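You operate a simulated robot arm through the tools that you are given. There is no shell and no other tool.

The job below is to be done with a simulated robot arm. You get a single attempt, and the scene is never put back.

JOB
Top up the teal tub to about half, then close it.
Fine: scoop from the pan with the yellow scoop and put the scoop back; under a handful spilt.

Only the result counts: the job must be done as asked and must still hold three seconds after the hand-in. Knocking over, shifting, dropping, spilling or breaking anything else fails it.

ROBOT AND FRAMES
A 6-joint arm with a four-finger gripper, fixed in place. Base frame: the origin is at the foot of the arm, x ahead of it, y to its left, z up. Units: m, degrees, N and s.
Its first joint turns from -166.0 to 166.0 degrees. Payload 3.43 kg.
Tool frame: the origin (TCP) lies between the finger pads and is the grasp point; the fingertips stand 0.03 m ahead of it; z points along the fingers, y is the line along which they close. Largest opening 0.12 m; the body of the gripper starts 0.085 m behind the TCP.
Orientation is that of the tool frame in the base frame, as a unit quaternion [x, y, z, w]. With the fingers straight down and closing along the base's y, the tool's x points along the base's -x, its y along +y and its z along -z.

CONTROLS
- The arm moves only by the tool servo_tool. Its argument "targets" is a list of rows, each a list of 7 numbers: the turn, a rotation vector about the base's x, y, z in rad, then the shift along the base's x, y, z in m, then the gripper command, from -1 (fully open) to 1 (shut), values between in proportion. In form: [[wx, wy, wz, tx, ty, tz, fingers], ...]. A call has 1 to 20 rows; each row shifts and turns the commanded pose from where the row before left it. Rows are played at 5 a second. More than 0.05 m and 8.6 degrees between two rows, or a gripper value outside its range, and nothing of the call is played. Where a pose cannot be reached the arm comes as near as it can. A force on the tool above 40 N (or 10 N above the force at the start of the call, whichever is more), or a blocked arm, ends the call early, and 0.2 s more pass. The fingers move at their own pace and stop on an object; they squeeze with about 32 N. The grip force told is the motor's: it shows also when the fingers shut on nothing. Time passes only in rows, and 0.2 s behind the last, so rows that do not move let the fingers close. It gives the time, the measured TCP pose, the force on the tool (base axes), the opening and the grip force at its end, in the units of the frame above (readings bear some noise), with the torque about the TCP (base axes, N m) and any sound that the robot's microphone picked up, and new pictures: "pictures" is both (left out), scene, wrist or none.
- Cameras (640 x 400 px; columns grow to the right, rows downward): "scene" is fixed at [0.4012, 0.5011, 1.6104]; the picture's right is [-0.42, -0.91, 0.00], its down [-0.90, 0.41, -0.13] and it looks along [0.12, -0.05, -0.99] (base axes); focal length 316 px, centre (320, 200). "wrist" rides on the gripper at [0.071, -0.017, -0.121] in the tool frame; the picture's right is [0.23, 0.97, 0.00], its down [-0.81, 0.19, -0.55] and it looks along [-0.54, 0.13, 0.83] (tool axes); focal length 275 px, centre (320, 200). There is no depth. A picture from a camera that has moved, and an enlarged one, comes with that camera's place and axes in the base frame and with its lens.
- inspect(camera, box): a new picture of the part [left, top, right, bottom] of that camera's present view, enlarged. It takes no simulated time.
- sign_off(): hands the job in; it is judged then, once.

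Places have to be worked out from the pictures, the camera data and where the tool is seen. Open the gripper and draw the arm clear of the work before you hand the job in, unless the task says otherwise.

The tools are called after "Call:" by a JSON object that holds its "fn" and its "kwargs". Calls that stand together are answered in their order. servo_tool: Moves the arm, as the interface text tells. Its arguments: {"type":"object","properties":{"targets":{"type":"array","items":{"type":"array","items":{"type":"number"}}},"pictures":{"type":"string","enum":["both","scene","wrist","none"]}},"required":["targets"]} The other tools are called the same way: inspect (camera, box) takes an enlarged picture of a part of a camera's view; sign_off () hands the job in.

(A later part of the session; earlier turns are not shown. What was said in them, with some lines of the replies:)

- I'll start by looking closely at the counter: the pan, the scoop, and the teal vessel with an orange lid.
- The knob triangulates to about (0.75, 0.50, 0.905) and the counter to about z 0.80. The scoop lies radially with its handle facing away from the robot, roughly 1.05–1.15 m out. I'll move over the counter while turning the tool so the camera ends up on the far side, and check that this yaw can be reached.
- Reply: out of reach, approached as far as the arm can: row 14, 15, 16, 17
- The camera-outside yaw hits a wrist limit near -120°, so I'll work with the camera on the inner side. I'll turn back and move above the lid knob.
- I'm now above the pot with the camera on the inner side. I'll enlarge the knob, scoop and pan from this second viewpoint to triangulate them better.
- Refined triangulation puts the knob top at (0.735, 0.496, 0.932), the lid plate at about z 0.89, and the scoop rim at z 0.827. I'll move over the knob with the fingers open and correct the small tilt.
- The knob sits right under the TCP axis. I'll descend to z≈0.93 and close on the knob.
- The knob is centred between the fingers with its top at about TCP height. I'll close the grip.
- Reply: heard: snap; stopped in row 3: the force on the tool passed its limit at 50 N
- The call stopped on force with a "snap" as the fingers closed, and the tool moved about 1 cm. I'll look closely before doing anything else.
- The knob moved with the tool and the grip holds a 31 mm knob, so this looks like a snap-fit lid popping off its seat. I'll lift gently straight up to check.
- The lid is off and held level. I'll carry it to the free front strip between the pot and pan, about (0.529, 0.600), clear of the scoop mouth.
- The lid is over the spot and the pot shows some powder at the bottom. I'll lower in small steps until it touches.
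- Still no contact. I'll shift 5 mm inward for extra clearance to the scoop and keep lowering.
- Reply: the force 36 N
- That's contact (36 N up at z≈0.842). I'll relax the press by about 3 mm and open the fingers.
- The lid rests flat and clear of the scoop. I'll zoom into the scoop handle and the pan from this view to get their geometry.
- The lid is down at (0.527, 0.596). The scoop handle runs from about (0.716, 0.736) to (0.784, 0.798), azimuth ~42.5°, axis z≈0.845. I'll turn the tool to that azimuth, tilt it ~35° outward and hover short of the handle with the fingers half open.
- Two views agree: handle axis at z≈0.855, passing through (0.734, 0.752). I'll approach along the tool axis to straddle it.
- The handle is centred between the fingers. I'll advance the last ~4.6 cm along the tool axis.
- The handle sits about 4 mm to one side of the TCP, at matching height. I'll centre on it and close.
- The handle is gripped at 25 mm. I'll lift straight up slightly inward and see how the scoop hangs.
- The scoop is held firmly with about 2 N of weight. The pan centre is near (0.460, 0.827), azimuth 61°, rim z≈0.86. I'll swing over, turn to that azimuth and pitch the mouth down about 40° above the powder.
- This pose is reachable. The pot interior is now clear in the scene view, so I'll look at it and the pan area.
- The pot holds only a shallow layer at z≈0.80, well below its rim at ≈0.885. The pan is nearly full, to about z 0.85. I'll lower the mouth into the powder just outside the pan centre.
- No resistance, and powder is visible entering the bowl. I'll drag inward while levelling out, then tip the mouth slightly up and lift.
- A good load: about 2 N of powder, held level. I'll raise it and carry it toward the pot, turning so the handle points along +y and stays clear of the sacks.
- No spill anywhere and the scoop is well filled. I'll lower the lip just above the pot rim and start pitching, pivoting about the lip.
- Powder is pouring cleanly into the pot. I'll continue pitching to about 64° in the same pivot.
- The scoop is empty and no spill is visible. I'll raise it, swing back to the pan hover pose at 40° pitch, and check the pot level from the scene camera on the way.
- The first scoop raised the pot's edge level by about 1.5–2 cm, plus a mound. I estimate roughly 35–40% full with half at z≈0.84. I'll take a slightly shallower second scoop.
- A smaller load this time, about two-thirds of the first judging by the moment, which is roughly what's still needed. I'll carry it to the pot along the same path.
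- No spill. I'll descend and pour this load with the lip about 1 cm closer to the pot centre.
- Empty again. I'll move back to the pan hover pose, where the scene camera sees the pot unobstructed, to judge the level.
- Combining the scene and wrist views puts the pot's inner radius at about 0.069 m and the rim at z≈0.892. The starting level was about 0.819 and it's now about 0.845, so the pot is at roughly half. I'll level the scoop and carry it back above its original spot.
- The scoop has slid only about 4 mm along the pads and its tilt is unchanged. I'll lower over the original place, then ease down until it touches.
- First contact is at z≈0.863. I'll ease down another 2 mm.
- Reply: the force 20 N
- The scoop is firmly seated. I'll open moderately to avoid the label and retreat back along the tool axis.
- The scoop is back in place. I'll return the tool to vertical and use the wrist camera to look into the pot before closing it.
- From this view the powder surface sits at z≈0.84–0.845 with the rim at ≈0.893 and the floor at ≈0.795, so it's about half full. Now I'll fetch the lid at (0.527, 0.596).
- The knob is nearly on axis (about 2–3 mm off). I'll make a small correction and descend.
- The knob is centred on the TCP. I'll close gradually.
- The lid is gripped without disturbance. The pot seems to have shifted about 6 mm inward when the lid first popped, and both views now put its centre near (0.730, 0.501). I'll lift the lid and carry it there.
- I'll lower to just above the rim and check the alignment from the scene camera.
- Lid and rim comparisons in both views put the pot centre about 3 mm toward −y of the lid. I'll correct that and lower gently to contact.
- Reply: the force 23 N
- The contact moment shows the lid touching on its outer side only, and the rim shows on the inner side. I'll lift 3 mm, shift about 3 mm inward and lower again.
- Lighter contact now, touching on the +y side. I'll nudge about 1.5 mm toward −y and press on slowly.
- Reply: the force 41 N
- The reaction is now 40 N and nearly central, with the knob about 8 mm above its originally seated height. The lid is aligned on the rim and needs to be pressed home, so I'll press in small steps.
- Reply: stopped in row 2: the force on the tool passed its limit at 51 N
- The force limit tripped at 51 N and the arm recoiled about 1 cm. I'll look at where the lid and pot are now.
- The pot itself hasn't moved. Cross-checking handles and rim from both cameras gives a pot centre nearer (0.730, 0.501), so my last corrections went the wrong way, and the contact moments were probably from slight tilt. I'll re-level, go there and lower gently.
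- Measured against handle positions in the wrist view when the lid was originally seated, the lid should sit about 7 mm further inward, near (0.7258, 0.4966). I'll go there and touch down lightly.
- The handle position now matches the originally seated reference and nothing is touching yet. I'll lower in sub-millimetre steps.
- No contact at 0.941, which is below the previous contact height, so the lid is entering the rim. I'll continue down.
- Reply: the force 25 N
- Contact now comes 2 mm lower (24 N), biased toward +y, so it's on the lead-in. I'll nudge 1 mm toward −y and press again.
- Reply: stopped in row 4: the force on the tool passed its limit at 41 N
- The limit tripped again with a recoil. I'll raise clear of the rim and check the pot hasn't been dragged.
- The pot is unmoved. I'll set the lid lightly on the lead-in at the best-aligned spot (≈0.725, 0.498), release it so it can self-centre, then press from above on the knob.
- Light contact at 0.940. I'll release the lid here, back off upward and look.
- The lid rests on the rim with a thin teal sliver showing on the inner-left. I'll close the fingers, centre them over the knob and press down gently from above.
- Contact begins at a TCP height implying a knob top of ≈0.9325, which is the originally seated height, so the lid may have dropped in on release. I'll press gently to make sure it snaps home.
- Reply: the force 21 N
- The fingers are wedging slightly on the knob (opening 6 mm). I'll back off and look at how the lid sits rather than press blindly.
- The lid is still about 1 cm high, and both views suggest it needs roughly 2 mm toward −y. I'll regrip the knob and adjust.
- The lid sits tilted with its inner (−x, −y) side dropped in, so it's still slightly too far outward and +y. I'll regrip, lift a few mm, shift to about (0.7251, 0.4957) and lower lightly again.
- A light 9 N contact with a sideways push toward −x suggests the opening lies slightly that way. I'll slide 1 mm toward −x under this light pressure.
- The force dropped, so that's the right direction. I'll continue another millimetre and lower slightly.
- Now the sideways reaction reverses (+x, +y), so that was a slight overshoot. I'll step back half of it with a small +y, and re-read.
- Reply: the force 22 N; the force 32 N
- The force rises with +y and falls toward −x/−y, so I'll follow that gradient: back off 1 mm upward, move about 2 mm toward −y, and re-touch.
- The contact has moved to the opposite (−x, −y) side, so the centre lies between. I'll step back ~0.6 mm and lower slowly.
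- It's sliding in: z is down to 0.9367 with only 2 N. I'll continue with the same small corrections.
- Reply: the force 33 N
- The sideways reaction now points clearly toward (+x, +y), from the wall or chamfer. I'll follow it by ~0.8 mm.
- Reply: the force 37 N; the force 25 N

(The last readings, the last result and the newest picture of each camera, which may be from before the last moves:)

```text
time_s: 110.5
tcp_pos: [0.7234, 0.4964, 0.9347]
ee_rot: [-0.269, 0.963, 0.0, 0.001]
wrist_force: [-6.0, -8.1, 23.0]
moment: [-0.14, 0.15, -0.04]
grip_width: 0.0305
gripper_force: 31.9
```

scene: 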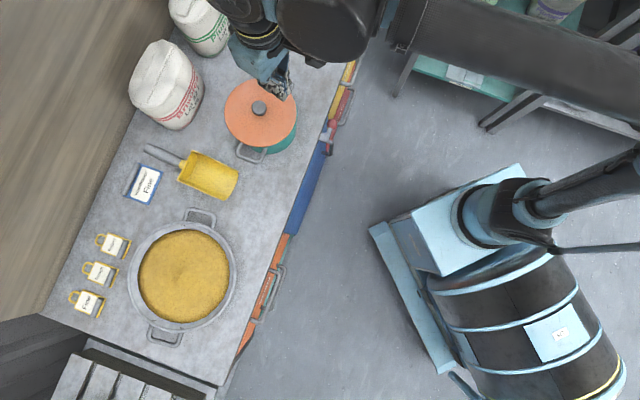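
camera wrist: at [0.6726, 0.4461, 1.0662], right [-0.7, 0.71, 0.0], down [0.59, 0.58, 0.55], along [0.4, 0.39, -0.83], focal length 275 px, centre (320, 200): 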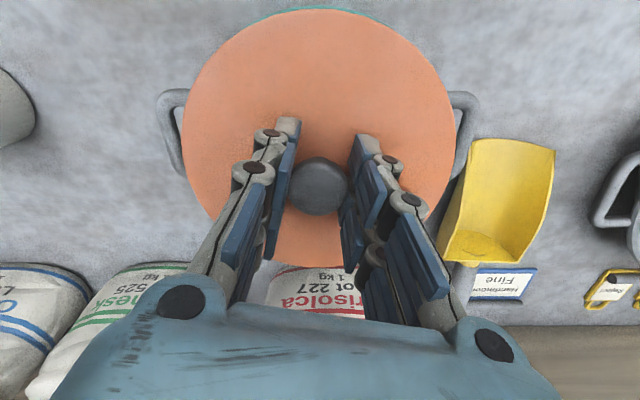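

z is now ≈0.935, close to the seated 0.933, with balanced contact. I'll press a little further, watching for the snap.

Call:
{"fn": "servo_tool", "kwargs": {"targets": [[0, 0, 0, -0.0002, -0.0003, -0.0004, 1], [0, 0, 0, 0, 0, 0, 1]]}}

Call:
{"fn": "inspect", "kwargs": {"camera": "wrist", "box": [130, 0, 510, 240]}}

Call:
{"fn": "inspect", "kwargs": {"camera": "scene", "box": [225, 75, 305, 165]}}

```text
time_s: 111.1
tcp_pos: [0.7254, 0.4956, 0.9356]
ee_rot: [-0.27, 0.963, 0.0, 0.001]
wrist_force: [-2.8, -0.1, 6.4]
moment: [-0.09, 0.21, -0.01]
grip_width: 0.0304
gripper_force: 31.5
camera wrist: at [0.6731, 0.4461, 1.0559], right [-0.7, 0.71, 0.0], down [0.59, 0.58, 0.55], along [0.4, 0.39, -0.83], focal length 275 px, centre (320, 200)
```

scene: 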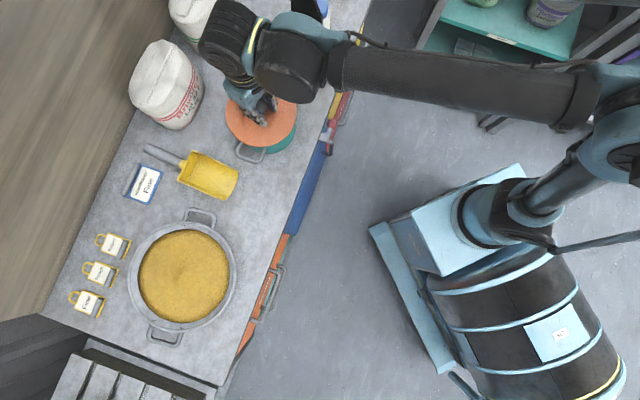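
wrist: 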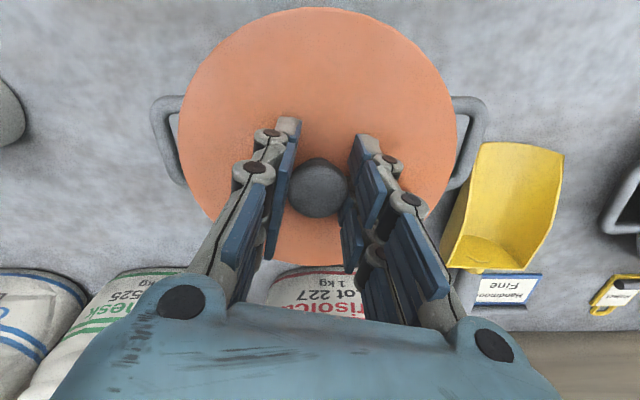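

```text
1.67 times, centred on (320, 120) of wrist
camera zoom: at [0.6731, 0.4461, 1.0559], right [-0.7, 0.71, 0.0], down [0.59, 0.58, 0.55], along [0.4, 0.39, -0.83], focal length 459 px, centre (320, 333)
```

zoom: 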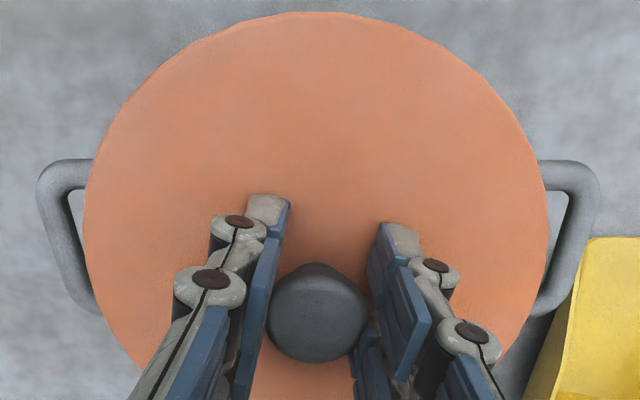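

```text
4.44 times, centred on (265, 120) of scene
camera zoom: at [0.4012, 0.5011, 1.6104], right [-0.42, -0.91, 0.0], down [-0.9, 0.41, -0.13], along [0.12, -0.05, -0.99], focal length 1403 px, centre (564, 556)
```

zoom: 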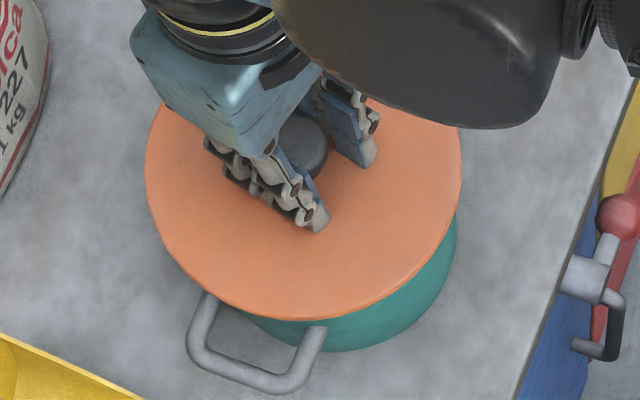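

The lid now covers the rim evenly, and its apparent size in the scene view matches the originally seated size. I'll press down in small steps to seat it fully.

Call:
{"fn": "servo_tool", "kwargs": {"targets": [[0, 0, 0, 0, 0, -0.0008, 1], [0, 0, 0, 0, 0, 0, 1]], "pictures": "none"}}

```text
time_s: 111.7
tcp_pos: [0.7248, 0.4973, 0.9355]
ee_rot: [-0.269, 0.963, 0.001, 0.001]
wrist_force: [-1.1, -3.1, 22.4]
moment: [-0.14, 0.04, -0.03]
grip_width: 0.0306
gripper_force: 31.3
```

Call:
{"fn": "servo_tool", "kwargs": {"targets": [[0, 0, 0, 0, 0, -0.0006, 1], [0, 0, 0, 0, 0, 0, 1]], "pictures": "none"}}

```text
time_s: 112.3
tcp_pos: [0.7255, 0.4966, 0.9363]
ee_rot: [-0.269, 0.963, 0.0, 0.002]
wrist_force: [8.9, -0.2, 32.4]
moment: [-0.06, -0.08, -0.07]
grip_width: 0.0306
gripper_force: 32.2
```

Call:
{"fn": "servo_tool", "kwargs": {"targets": [[0, 0, 0, 0.0004, 0, -0.0002, 1], [0, 0, 0, 0, 0, 0, 1]], "pictures": "none"}}

```text
time_s: 112.8
tcp_pos: [0.7139, 0.4978, 0.9428]
ee_rot: [-0.27, 0.963, -0.001, 0.006]
wrist_force: [3.0, 0.8, -2.6]
moment: [-0.07, 0.22, 0.04]
grip_width: 0.0305
gripper_force: 31.9
stopped in row 2: the force on the tool passed its limit at 46 N (the readings are from after the stop); the commanded pose is now the measured one
```

The limit tripped and recoiled again, so pressing while gripping is a bad idea. I'll check the state, re-seat the lid as before, then release it before any pressing.

Call:
{"fn": "servo_tool", "kwargs": {"targets": [[0, 0, 0, 0, 0, 0, 1]]}}

Call:
{"fn": "inspect", "kwargs": {"camera": "wrist", "box": [130, 0, 510, 240]}}

Call:
{"fn": "inspect", "kwargs": {"camera": "scene", "box": [225, 75, 305, 165]}}

```text
time_s: 113.2
tcp_pos: [0.714, 0.4975, 0.9441]
ee_rot: [-0.269, 0.963, -0.001, 0.008]
wrist_force: [0.7, 0.7, -1.4]
moment: [0.03, 0.03, 0.03]
grip_width: 0.0304
gripper_force: 31.9
camera wrist: at [0.6603, 0.4467, 1.063], right [-0.7, 0.71, -0.01], down [0.59, 0.58, 0.56], along [0.41, 0.39, -0.83], focal length 275 px, centre (320, 200)
```

scene: 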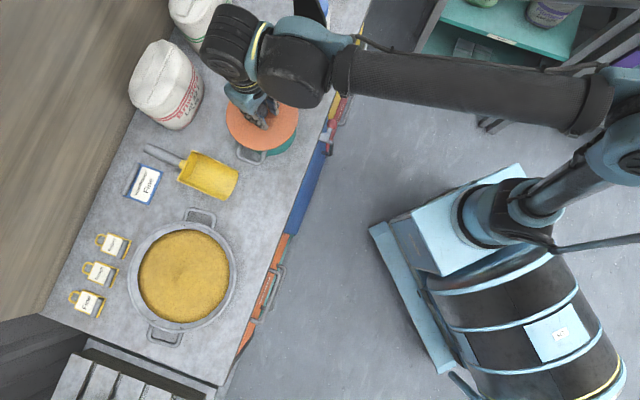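
wrist: 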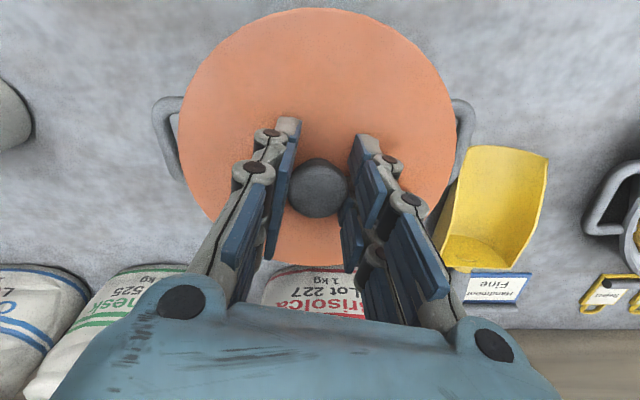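

```text
1.67 times, centred on (320, 120) of wrist
camera zoom: at [0.6603, 0.4467, 1.063], right [-0.7, 0.71, -0.01], down [0.59, 0.58, 0.56], along [0.41, 0.39, -0.83], focal length 459 px, centre (320, 333)
```

zoom: 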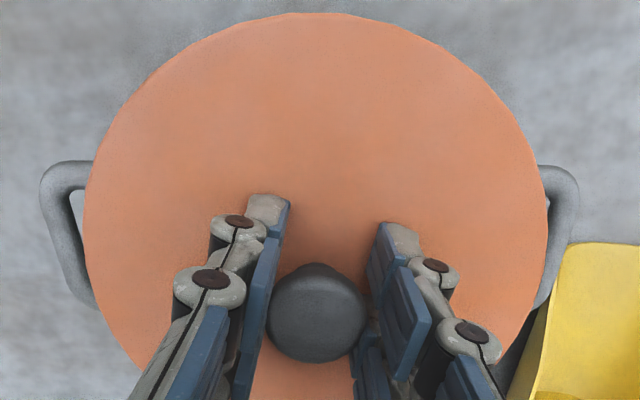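

```text
4.44 times, centred on (265, 120) of scene
camera zoom: at [0.4012, 0.5011, 1.6104], right [-0.42, -0.91, 0.0], down [-0.9, 0.41, -0.13], along [0.12, -0.05, -0.99], focal length 1403 px, centre (564, 556)
```

zoom: 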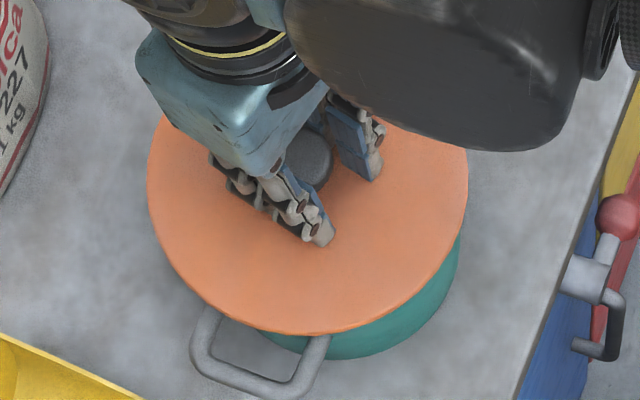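

The pot was dragged about 3 mm toward −x. I'll raise, re-level, and re-approach at the shifted location (≈0.7215, 0.4957) with the same gentle search.

Call:
{"fn": "servo_tool", "kwargs": {"targets": [[-0.0024, 0.016, 0, 0, 0, 0.006, 1], [0, 0, 0, 0.0075, -0.0018, 0, 1], [0, 0, 0, 0, 0, 0, 1]], "pictures": "wrist"}}

Call:
{"fn": "inspect", "kwargs": {"camera": "wrist", "box": [130, 0, 510, 240]}}

```text
time_s: 114.0
tcp_pos: [0.7208, 0.4932, 0.9498]
ee_rot: [-0.269, 0.963, -0.001, -0.001]
wrist_force: [0.5, -0.9, -0.5]
moment: [0.0, 0.0, -0.01]
grip_width: 0.0304
gripper_force: 32.0
camera wrist: at [0.6702, 0.4442, 1.0693], right [-0.7, 0.71, 0.0], down [0.6, 0.58, 0.55], along [0.39, 0.39, -0.83], focal length 275 px, centre (320, 200)
```

wrist: 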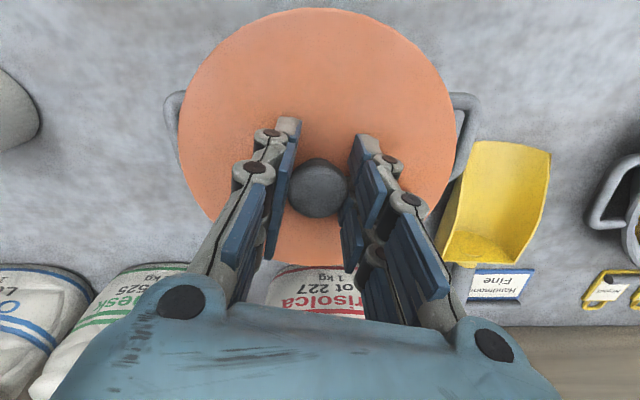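

```text
1.67 times, centred on (320, 120) of wrist
camera zoom: at [0.6702, 0.4442, 1.0693], right [-0.7, 0.71, 0.0], down [0.6, 0.58, 0.55], along [0.39, 0.39, -0.83], focal length 459 px, centre (320, 333)
```

zoom: 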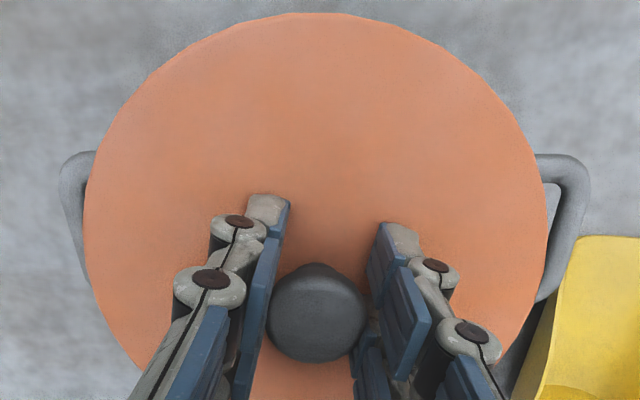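

Comparing handle positions to the nearly seated view, the lid needs about 2.7 mm sideways, toward (−x, +y). I'll shift and lower gently.

Call:
{"fn": "servo_tool", "kwargs": {"targets": [[0, 0, 0, -0.0018, 0.0019, -0.004, 1], [0, 0, 0, 0, 0, -0.003, 1], [0, 0, 0, 0, 0, -0.001, 1], [0, 0, 0, 0, 0, 0, 1]], "pictures": "none"}}

```text
time_s: 115.0
tcp_pos: [0.7206, 0.496, 0.9417]
ee_rot: [-0.269, 0.963, 0.0, -0.001]
wrist_force: [-0.2, -0.2, -0.5]
moment: [0.02, 0.02, -0.02]
grip_width: 0.0304
gripper_force: 32.2
```

Call:
{"fn": "servo_tool", "kwargs": {"targets": [[0, 0, 0, 0, 0, -0.001, 1], [0, 0, 0, 0, 0, -0.001, 1], [0, 0, 0, 0, 0, 0, 1]], "pictures": "none"}}

```text
time_s: 115.8
tcp_pos: [0.7211, 0.4957, 0.94]
ee_rot: [-0.269, 0.963, 0.0, -0.001]
wrist_force: [-1.2, -1.1, -0.4]
moment: [-0.04, 0.06, 0.0]
grip_width: 0.0303
gripper_force: 31.7
```

Call:
{"fn": "servo_tool", "kwargs": {"targets": [[0, 0, 0, 0, 0, -0.001, 1], [0, 0, 0, 0, 0, -0.001, 1], [0, 0, 0, 0, 0, 0, 1]], "pictures": "none"}}

```text
time_s: 116.6
tcp_pos: [0.721, 0.4973, 0.9373]
ee_rot: [-0.269, 0.963, -0.001, -0.001]
wrist_force: [0.8, 0.0, -0.5]
moment: [-0.01, -0.02, -0.01]
grip_width: 0.0305
gripper_force: 31.8
```

Going in freely (0.937 with no contact). Continuing in 1 mm steps.

Call:
{"fn": "servo_tool", "kwargs": {"targets": [[0, 0, 0, 0, 0, -0.001, 1], [0, 0, 0, 0, 0, -0.001, 1], [0, 0, 0, 0, 0, 0, 1]], "pictures": "none"}}

```text
time_s: 117.4
tcp_pos: [0.72, 0.496, 0.9375]
ee_rot: [-0.269, 0.963, 0.001, 0.0]
wrist_force: [-4.0, -0.7, 22.6]
moment: [-0.07, 0.16, 0.02]
grip_width: 0.0306
gripper_force: 32.2
heard: snap
```

Snap heard — the lid clicked on at about 22 N. I'll relieve the pressure, open the fingers and back away.

Call:
{"fn": "servo_tool", "kwargs": {"targets": [[0, 0, 0, 0, 0, 0.0008, 1], [0, 0, 0, 0, 0, 0, 0.8], [0, 0, 0, 0, 0, 0, 0.4], [0, 0, 0, 0, 0, 0, 0], [0, 0, 0, 0, 0, 0, 0]]}}

Call:
{"fn": "inspect", "kwargs": {"camera": "scene", "box": [225, 75, 305, 165]}}

```text
time_s: 118.6
tcp_pos: [0.7199, 0.4966, 0.9354]
ee_rot: [-0.269, 0.963, -0.001, -0.001]
wrist_force: [-0.2, 1.0, 0.4]
moment: [-0.01, -0.02, 0.02]
grip_width: 0.0598
gripper_force: 0.1
camera wrist: at [0.6676, 0.4468, 1.0564], right [-0.7, 0.71, 0.0], down [0.6, 0.58, 0.55], along [0.39, 0.39, -0.83], focal length 275 px, centre (320, 200)
```

scene: 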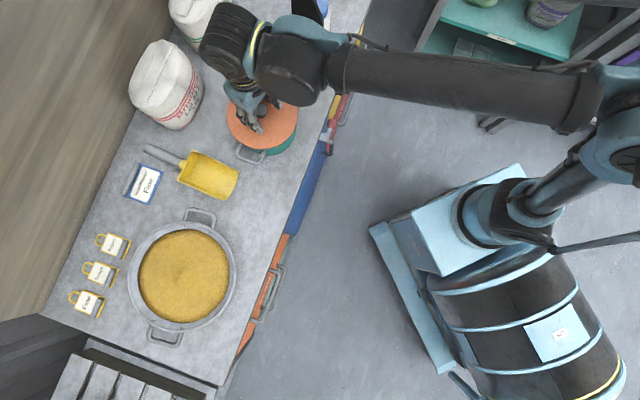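
wrist: 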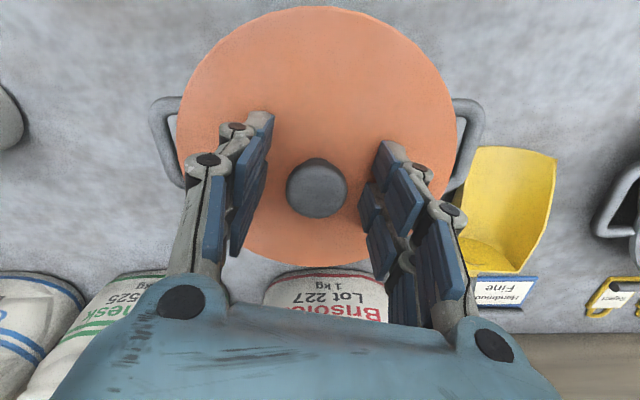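

```text
4.44 times, centred on (265, 120) of scene
camera zoom: at [0.4012, 0.5011, 1.6104], right [-0.42, -0.91, 0.0], down [-0.9, 0.41, -0.13], along [0.12, -0.05, -0.99], focal length 1403 px, centre (564, 556)
```

zoom: 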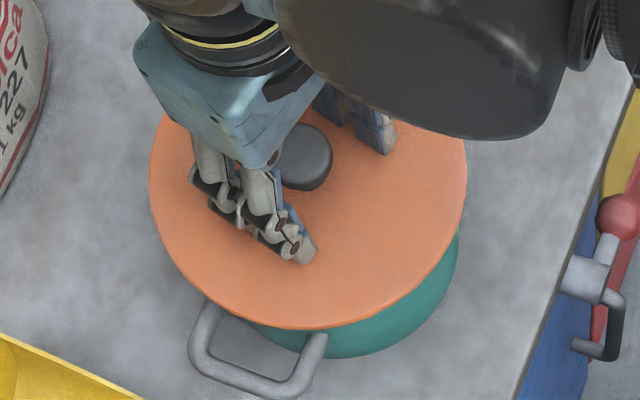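

The lid is seated at its original size and height, and the knob is free between the fingers. I'll rise straight up and draw the arm clear.

Call:
{"fn": "servo_tool", "kwargs": {"targets": [[0, 0, 0, 0, 0, 0.01, 0], [0, 0, 0, 0, 0, 0.03, 0], [0, 0, 0, 0, 0, 0.04, 0], [0, 0, 0, 0, 0, 0.04, -0.5], [0, 0, 0, 0, 0, 0.04, -1], [0, 0, 0, -0.03, -0.02, 0.03, -1], [0, 0, 0, -0.04, -0.02, 0.02, -1], [0, 0, 0, -0.04, -0.02, 0, -1], [0, 0, 0, -0.04, -0.02, 0, -1], [0, 0, 0, -0.04, -0.02, 0, -1], [0, 0, 0, -0.04, -0.02, 0, -1], [0, 0, 0, -0.04, -0.02, 0, -1], [0, 0, 0, 0, 0, 0, -1]]}}

Call:
{"fn": "inspect", "kwargs": {"camera": "scene", "box": [120, 50, 320, 200]}}

Call:
{"fn": "inspect", "kwargs": {"camera": "scene", "box": [60, 180, 260, 360]}}

Call:
{"fn": "inspect", "kwargs": {"camera": "scene", "box": [225, 75, 305, 165]}}

```text
time_s: 121.4
tcp_pos: [0.4529, 0.3655, 1.1463]
ee_rot: [-0.268, 0.963, 0.0, -0.001]
wrist_force: [1.2, -0.3, -0.2]
moment: [0.01, 0.0, 0.0]
grip_width: 0.12
gripper_force: 0.0
camera wrist: at [0.4011, 0.3142, 1.2667], right [-0.7, 0.71, 0.0], down [0.6, 0.58, 0.55], along [0.39, 0.39, -0.83], focal length 275 px, centre (320, 200)
```

scene: 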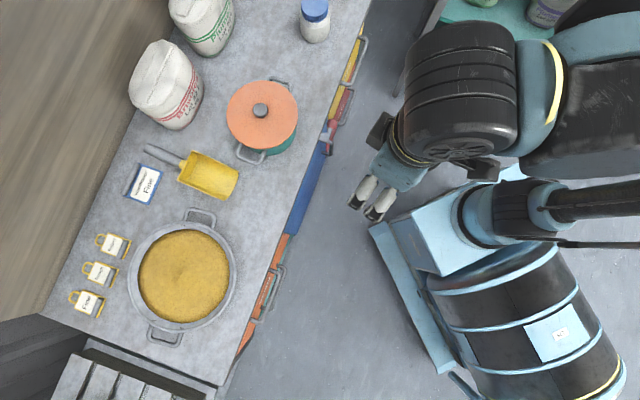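
wrist: 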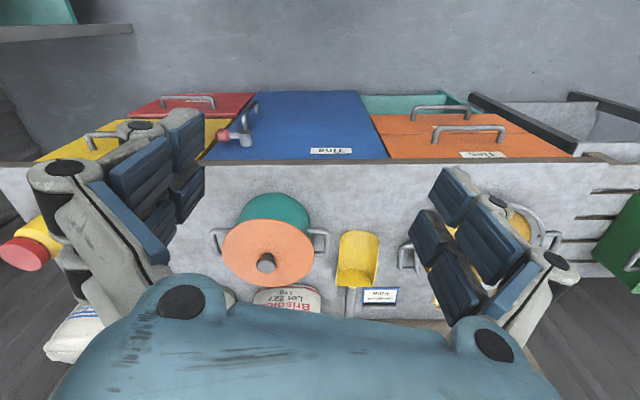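

```text
2.67 times, centred on (220, 125) of scene
camera zoom: at [0.4012, 0.5011, 1.6104], right [-0.42, -0.91, 0.0], down [-0.9, 0.41, -0.13], along [0.12, -0.05, -0.99], focal length 842 px, centre (587, 400)
```

zoom: 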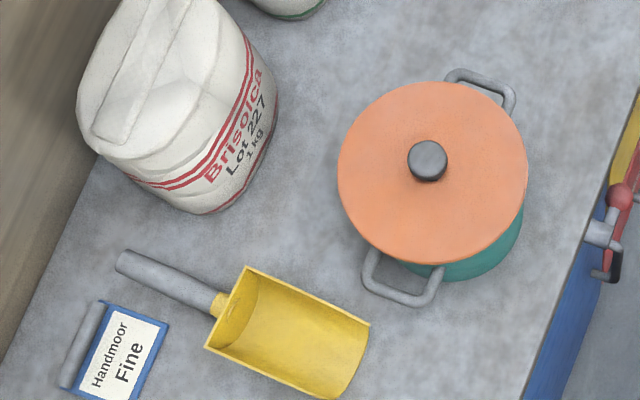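

```text
2.22 times, centred on (160, 270) of scene
camera zoom: at [0.4012, 0.5011, 1.6104], right [-0.42, -0.91, 0.0], down [-0.9, 0.41, -0.13], along [0.12, -0.05, -0.99], focal length 702 px, centre (676, 44)
```

zoom: 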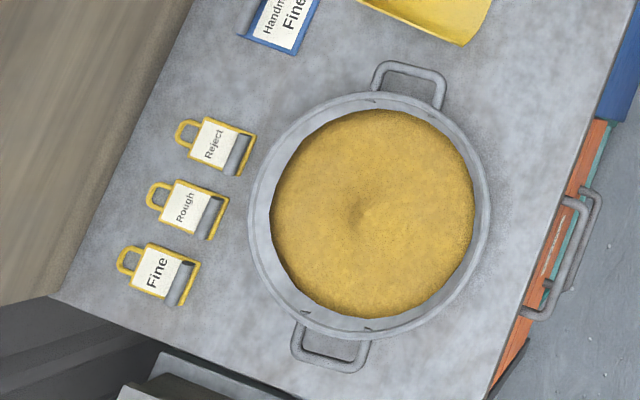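

```text
4.44 times, centred on (265, 120) of scene
camera zoom: at [0.4012, 0.5011, 1.6104], right [-0.42, -0.91, 0.0], down [-0.9, 0.41, -0.13], along [0.12, -0.05, -0.99], focal length 1403 px, centre (564, 556)
```

zoom: 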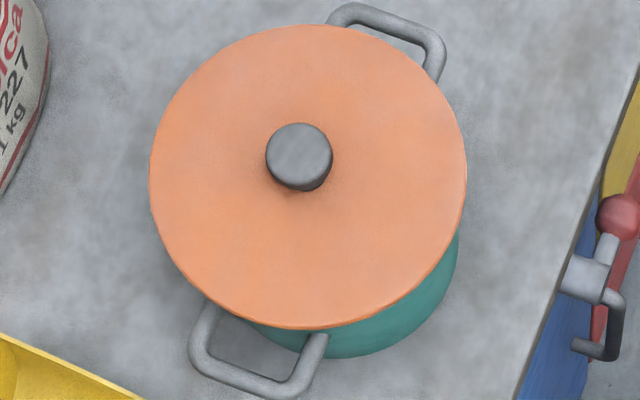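

The lid is snapped on and level, and the scoop is back in its place. The pan, tags and sacks are undisturbed, with no visible spill, and the arm is clear with the gripper open. I'm handing in the job.

Call:
{"fn": "sign_off", "kwargs": {}}

```text
The job is handed in.
```

The teal tub is topped up to about half and closed, and I've handed the job in. I don't have a result back from the check.

- **Level:** I poured in two loads from the pan with the yellow scoop, one full and one about two-thirds. From the camera views I put the tub at roughly 50%; that is an estimate, not a direct measurement.
- **Lid:** It took several tries to line up. It then clicked on with an audible snap and sits at its original height.
- **Scoop:** It is back in its original spot on the counter.
- **Spillage:** I saw no powder on the counter in any of the pictures.
- **Tub position:** The tub slid about 1 cm toward the robot in total. It moved when the lid first popped off and again during one of the closing attempts.

Nothing else was moved, and the arm is clear with the gripper open. I read "Fine:" in the job as "this is allowed", so I left the "Fine", "Rough" and "Reject" tags alone.
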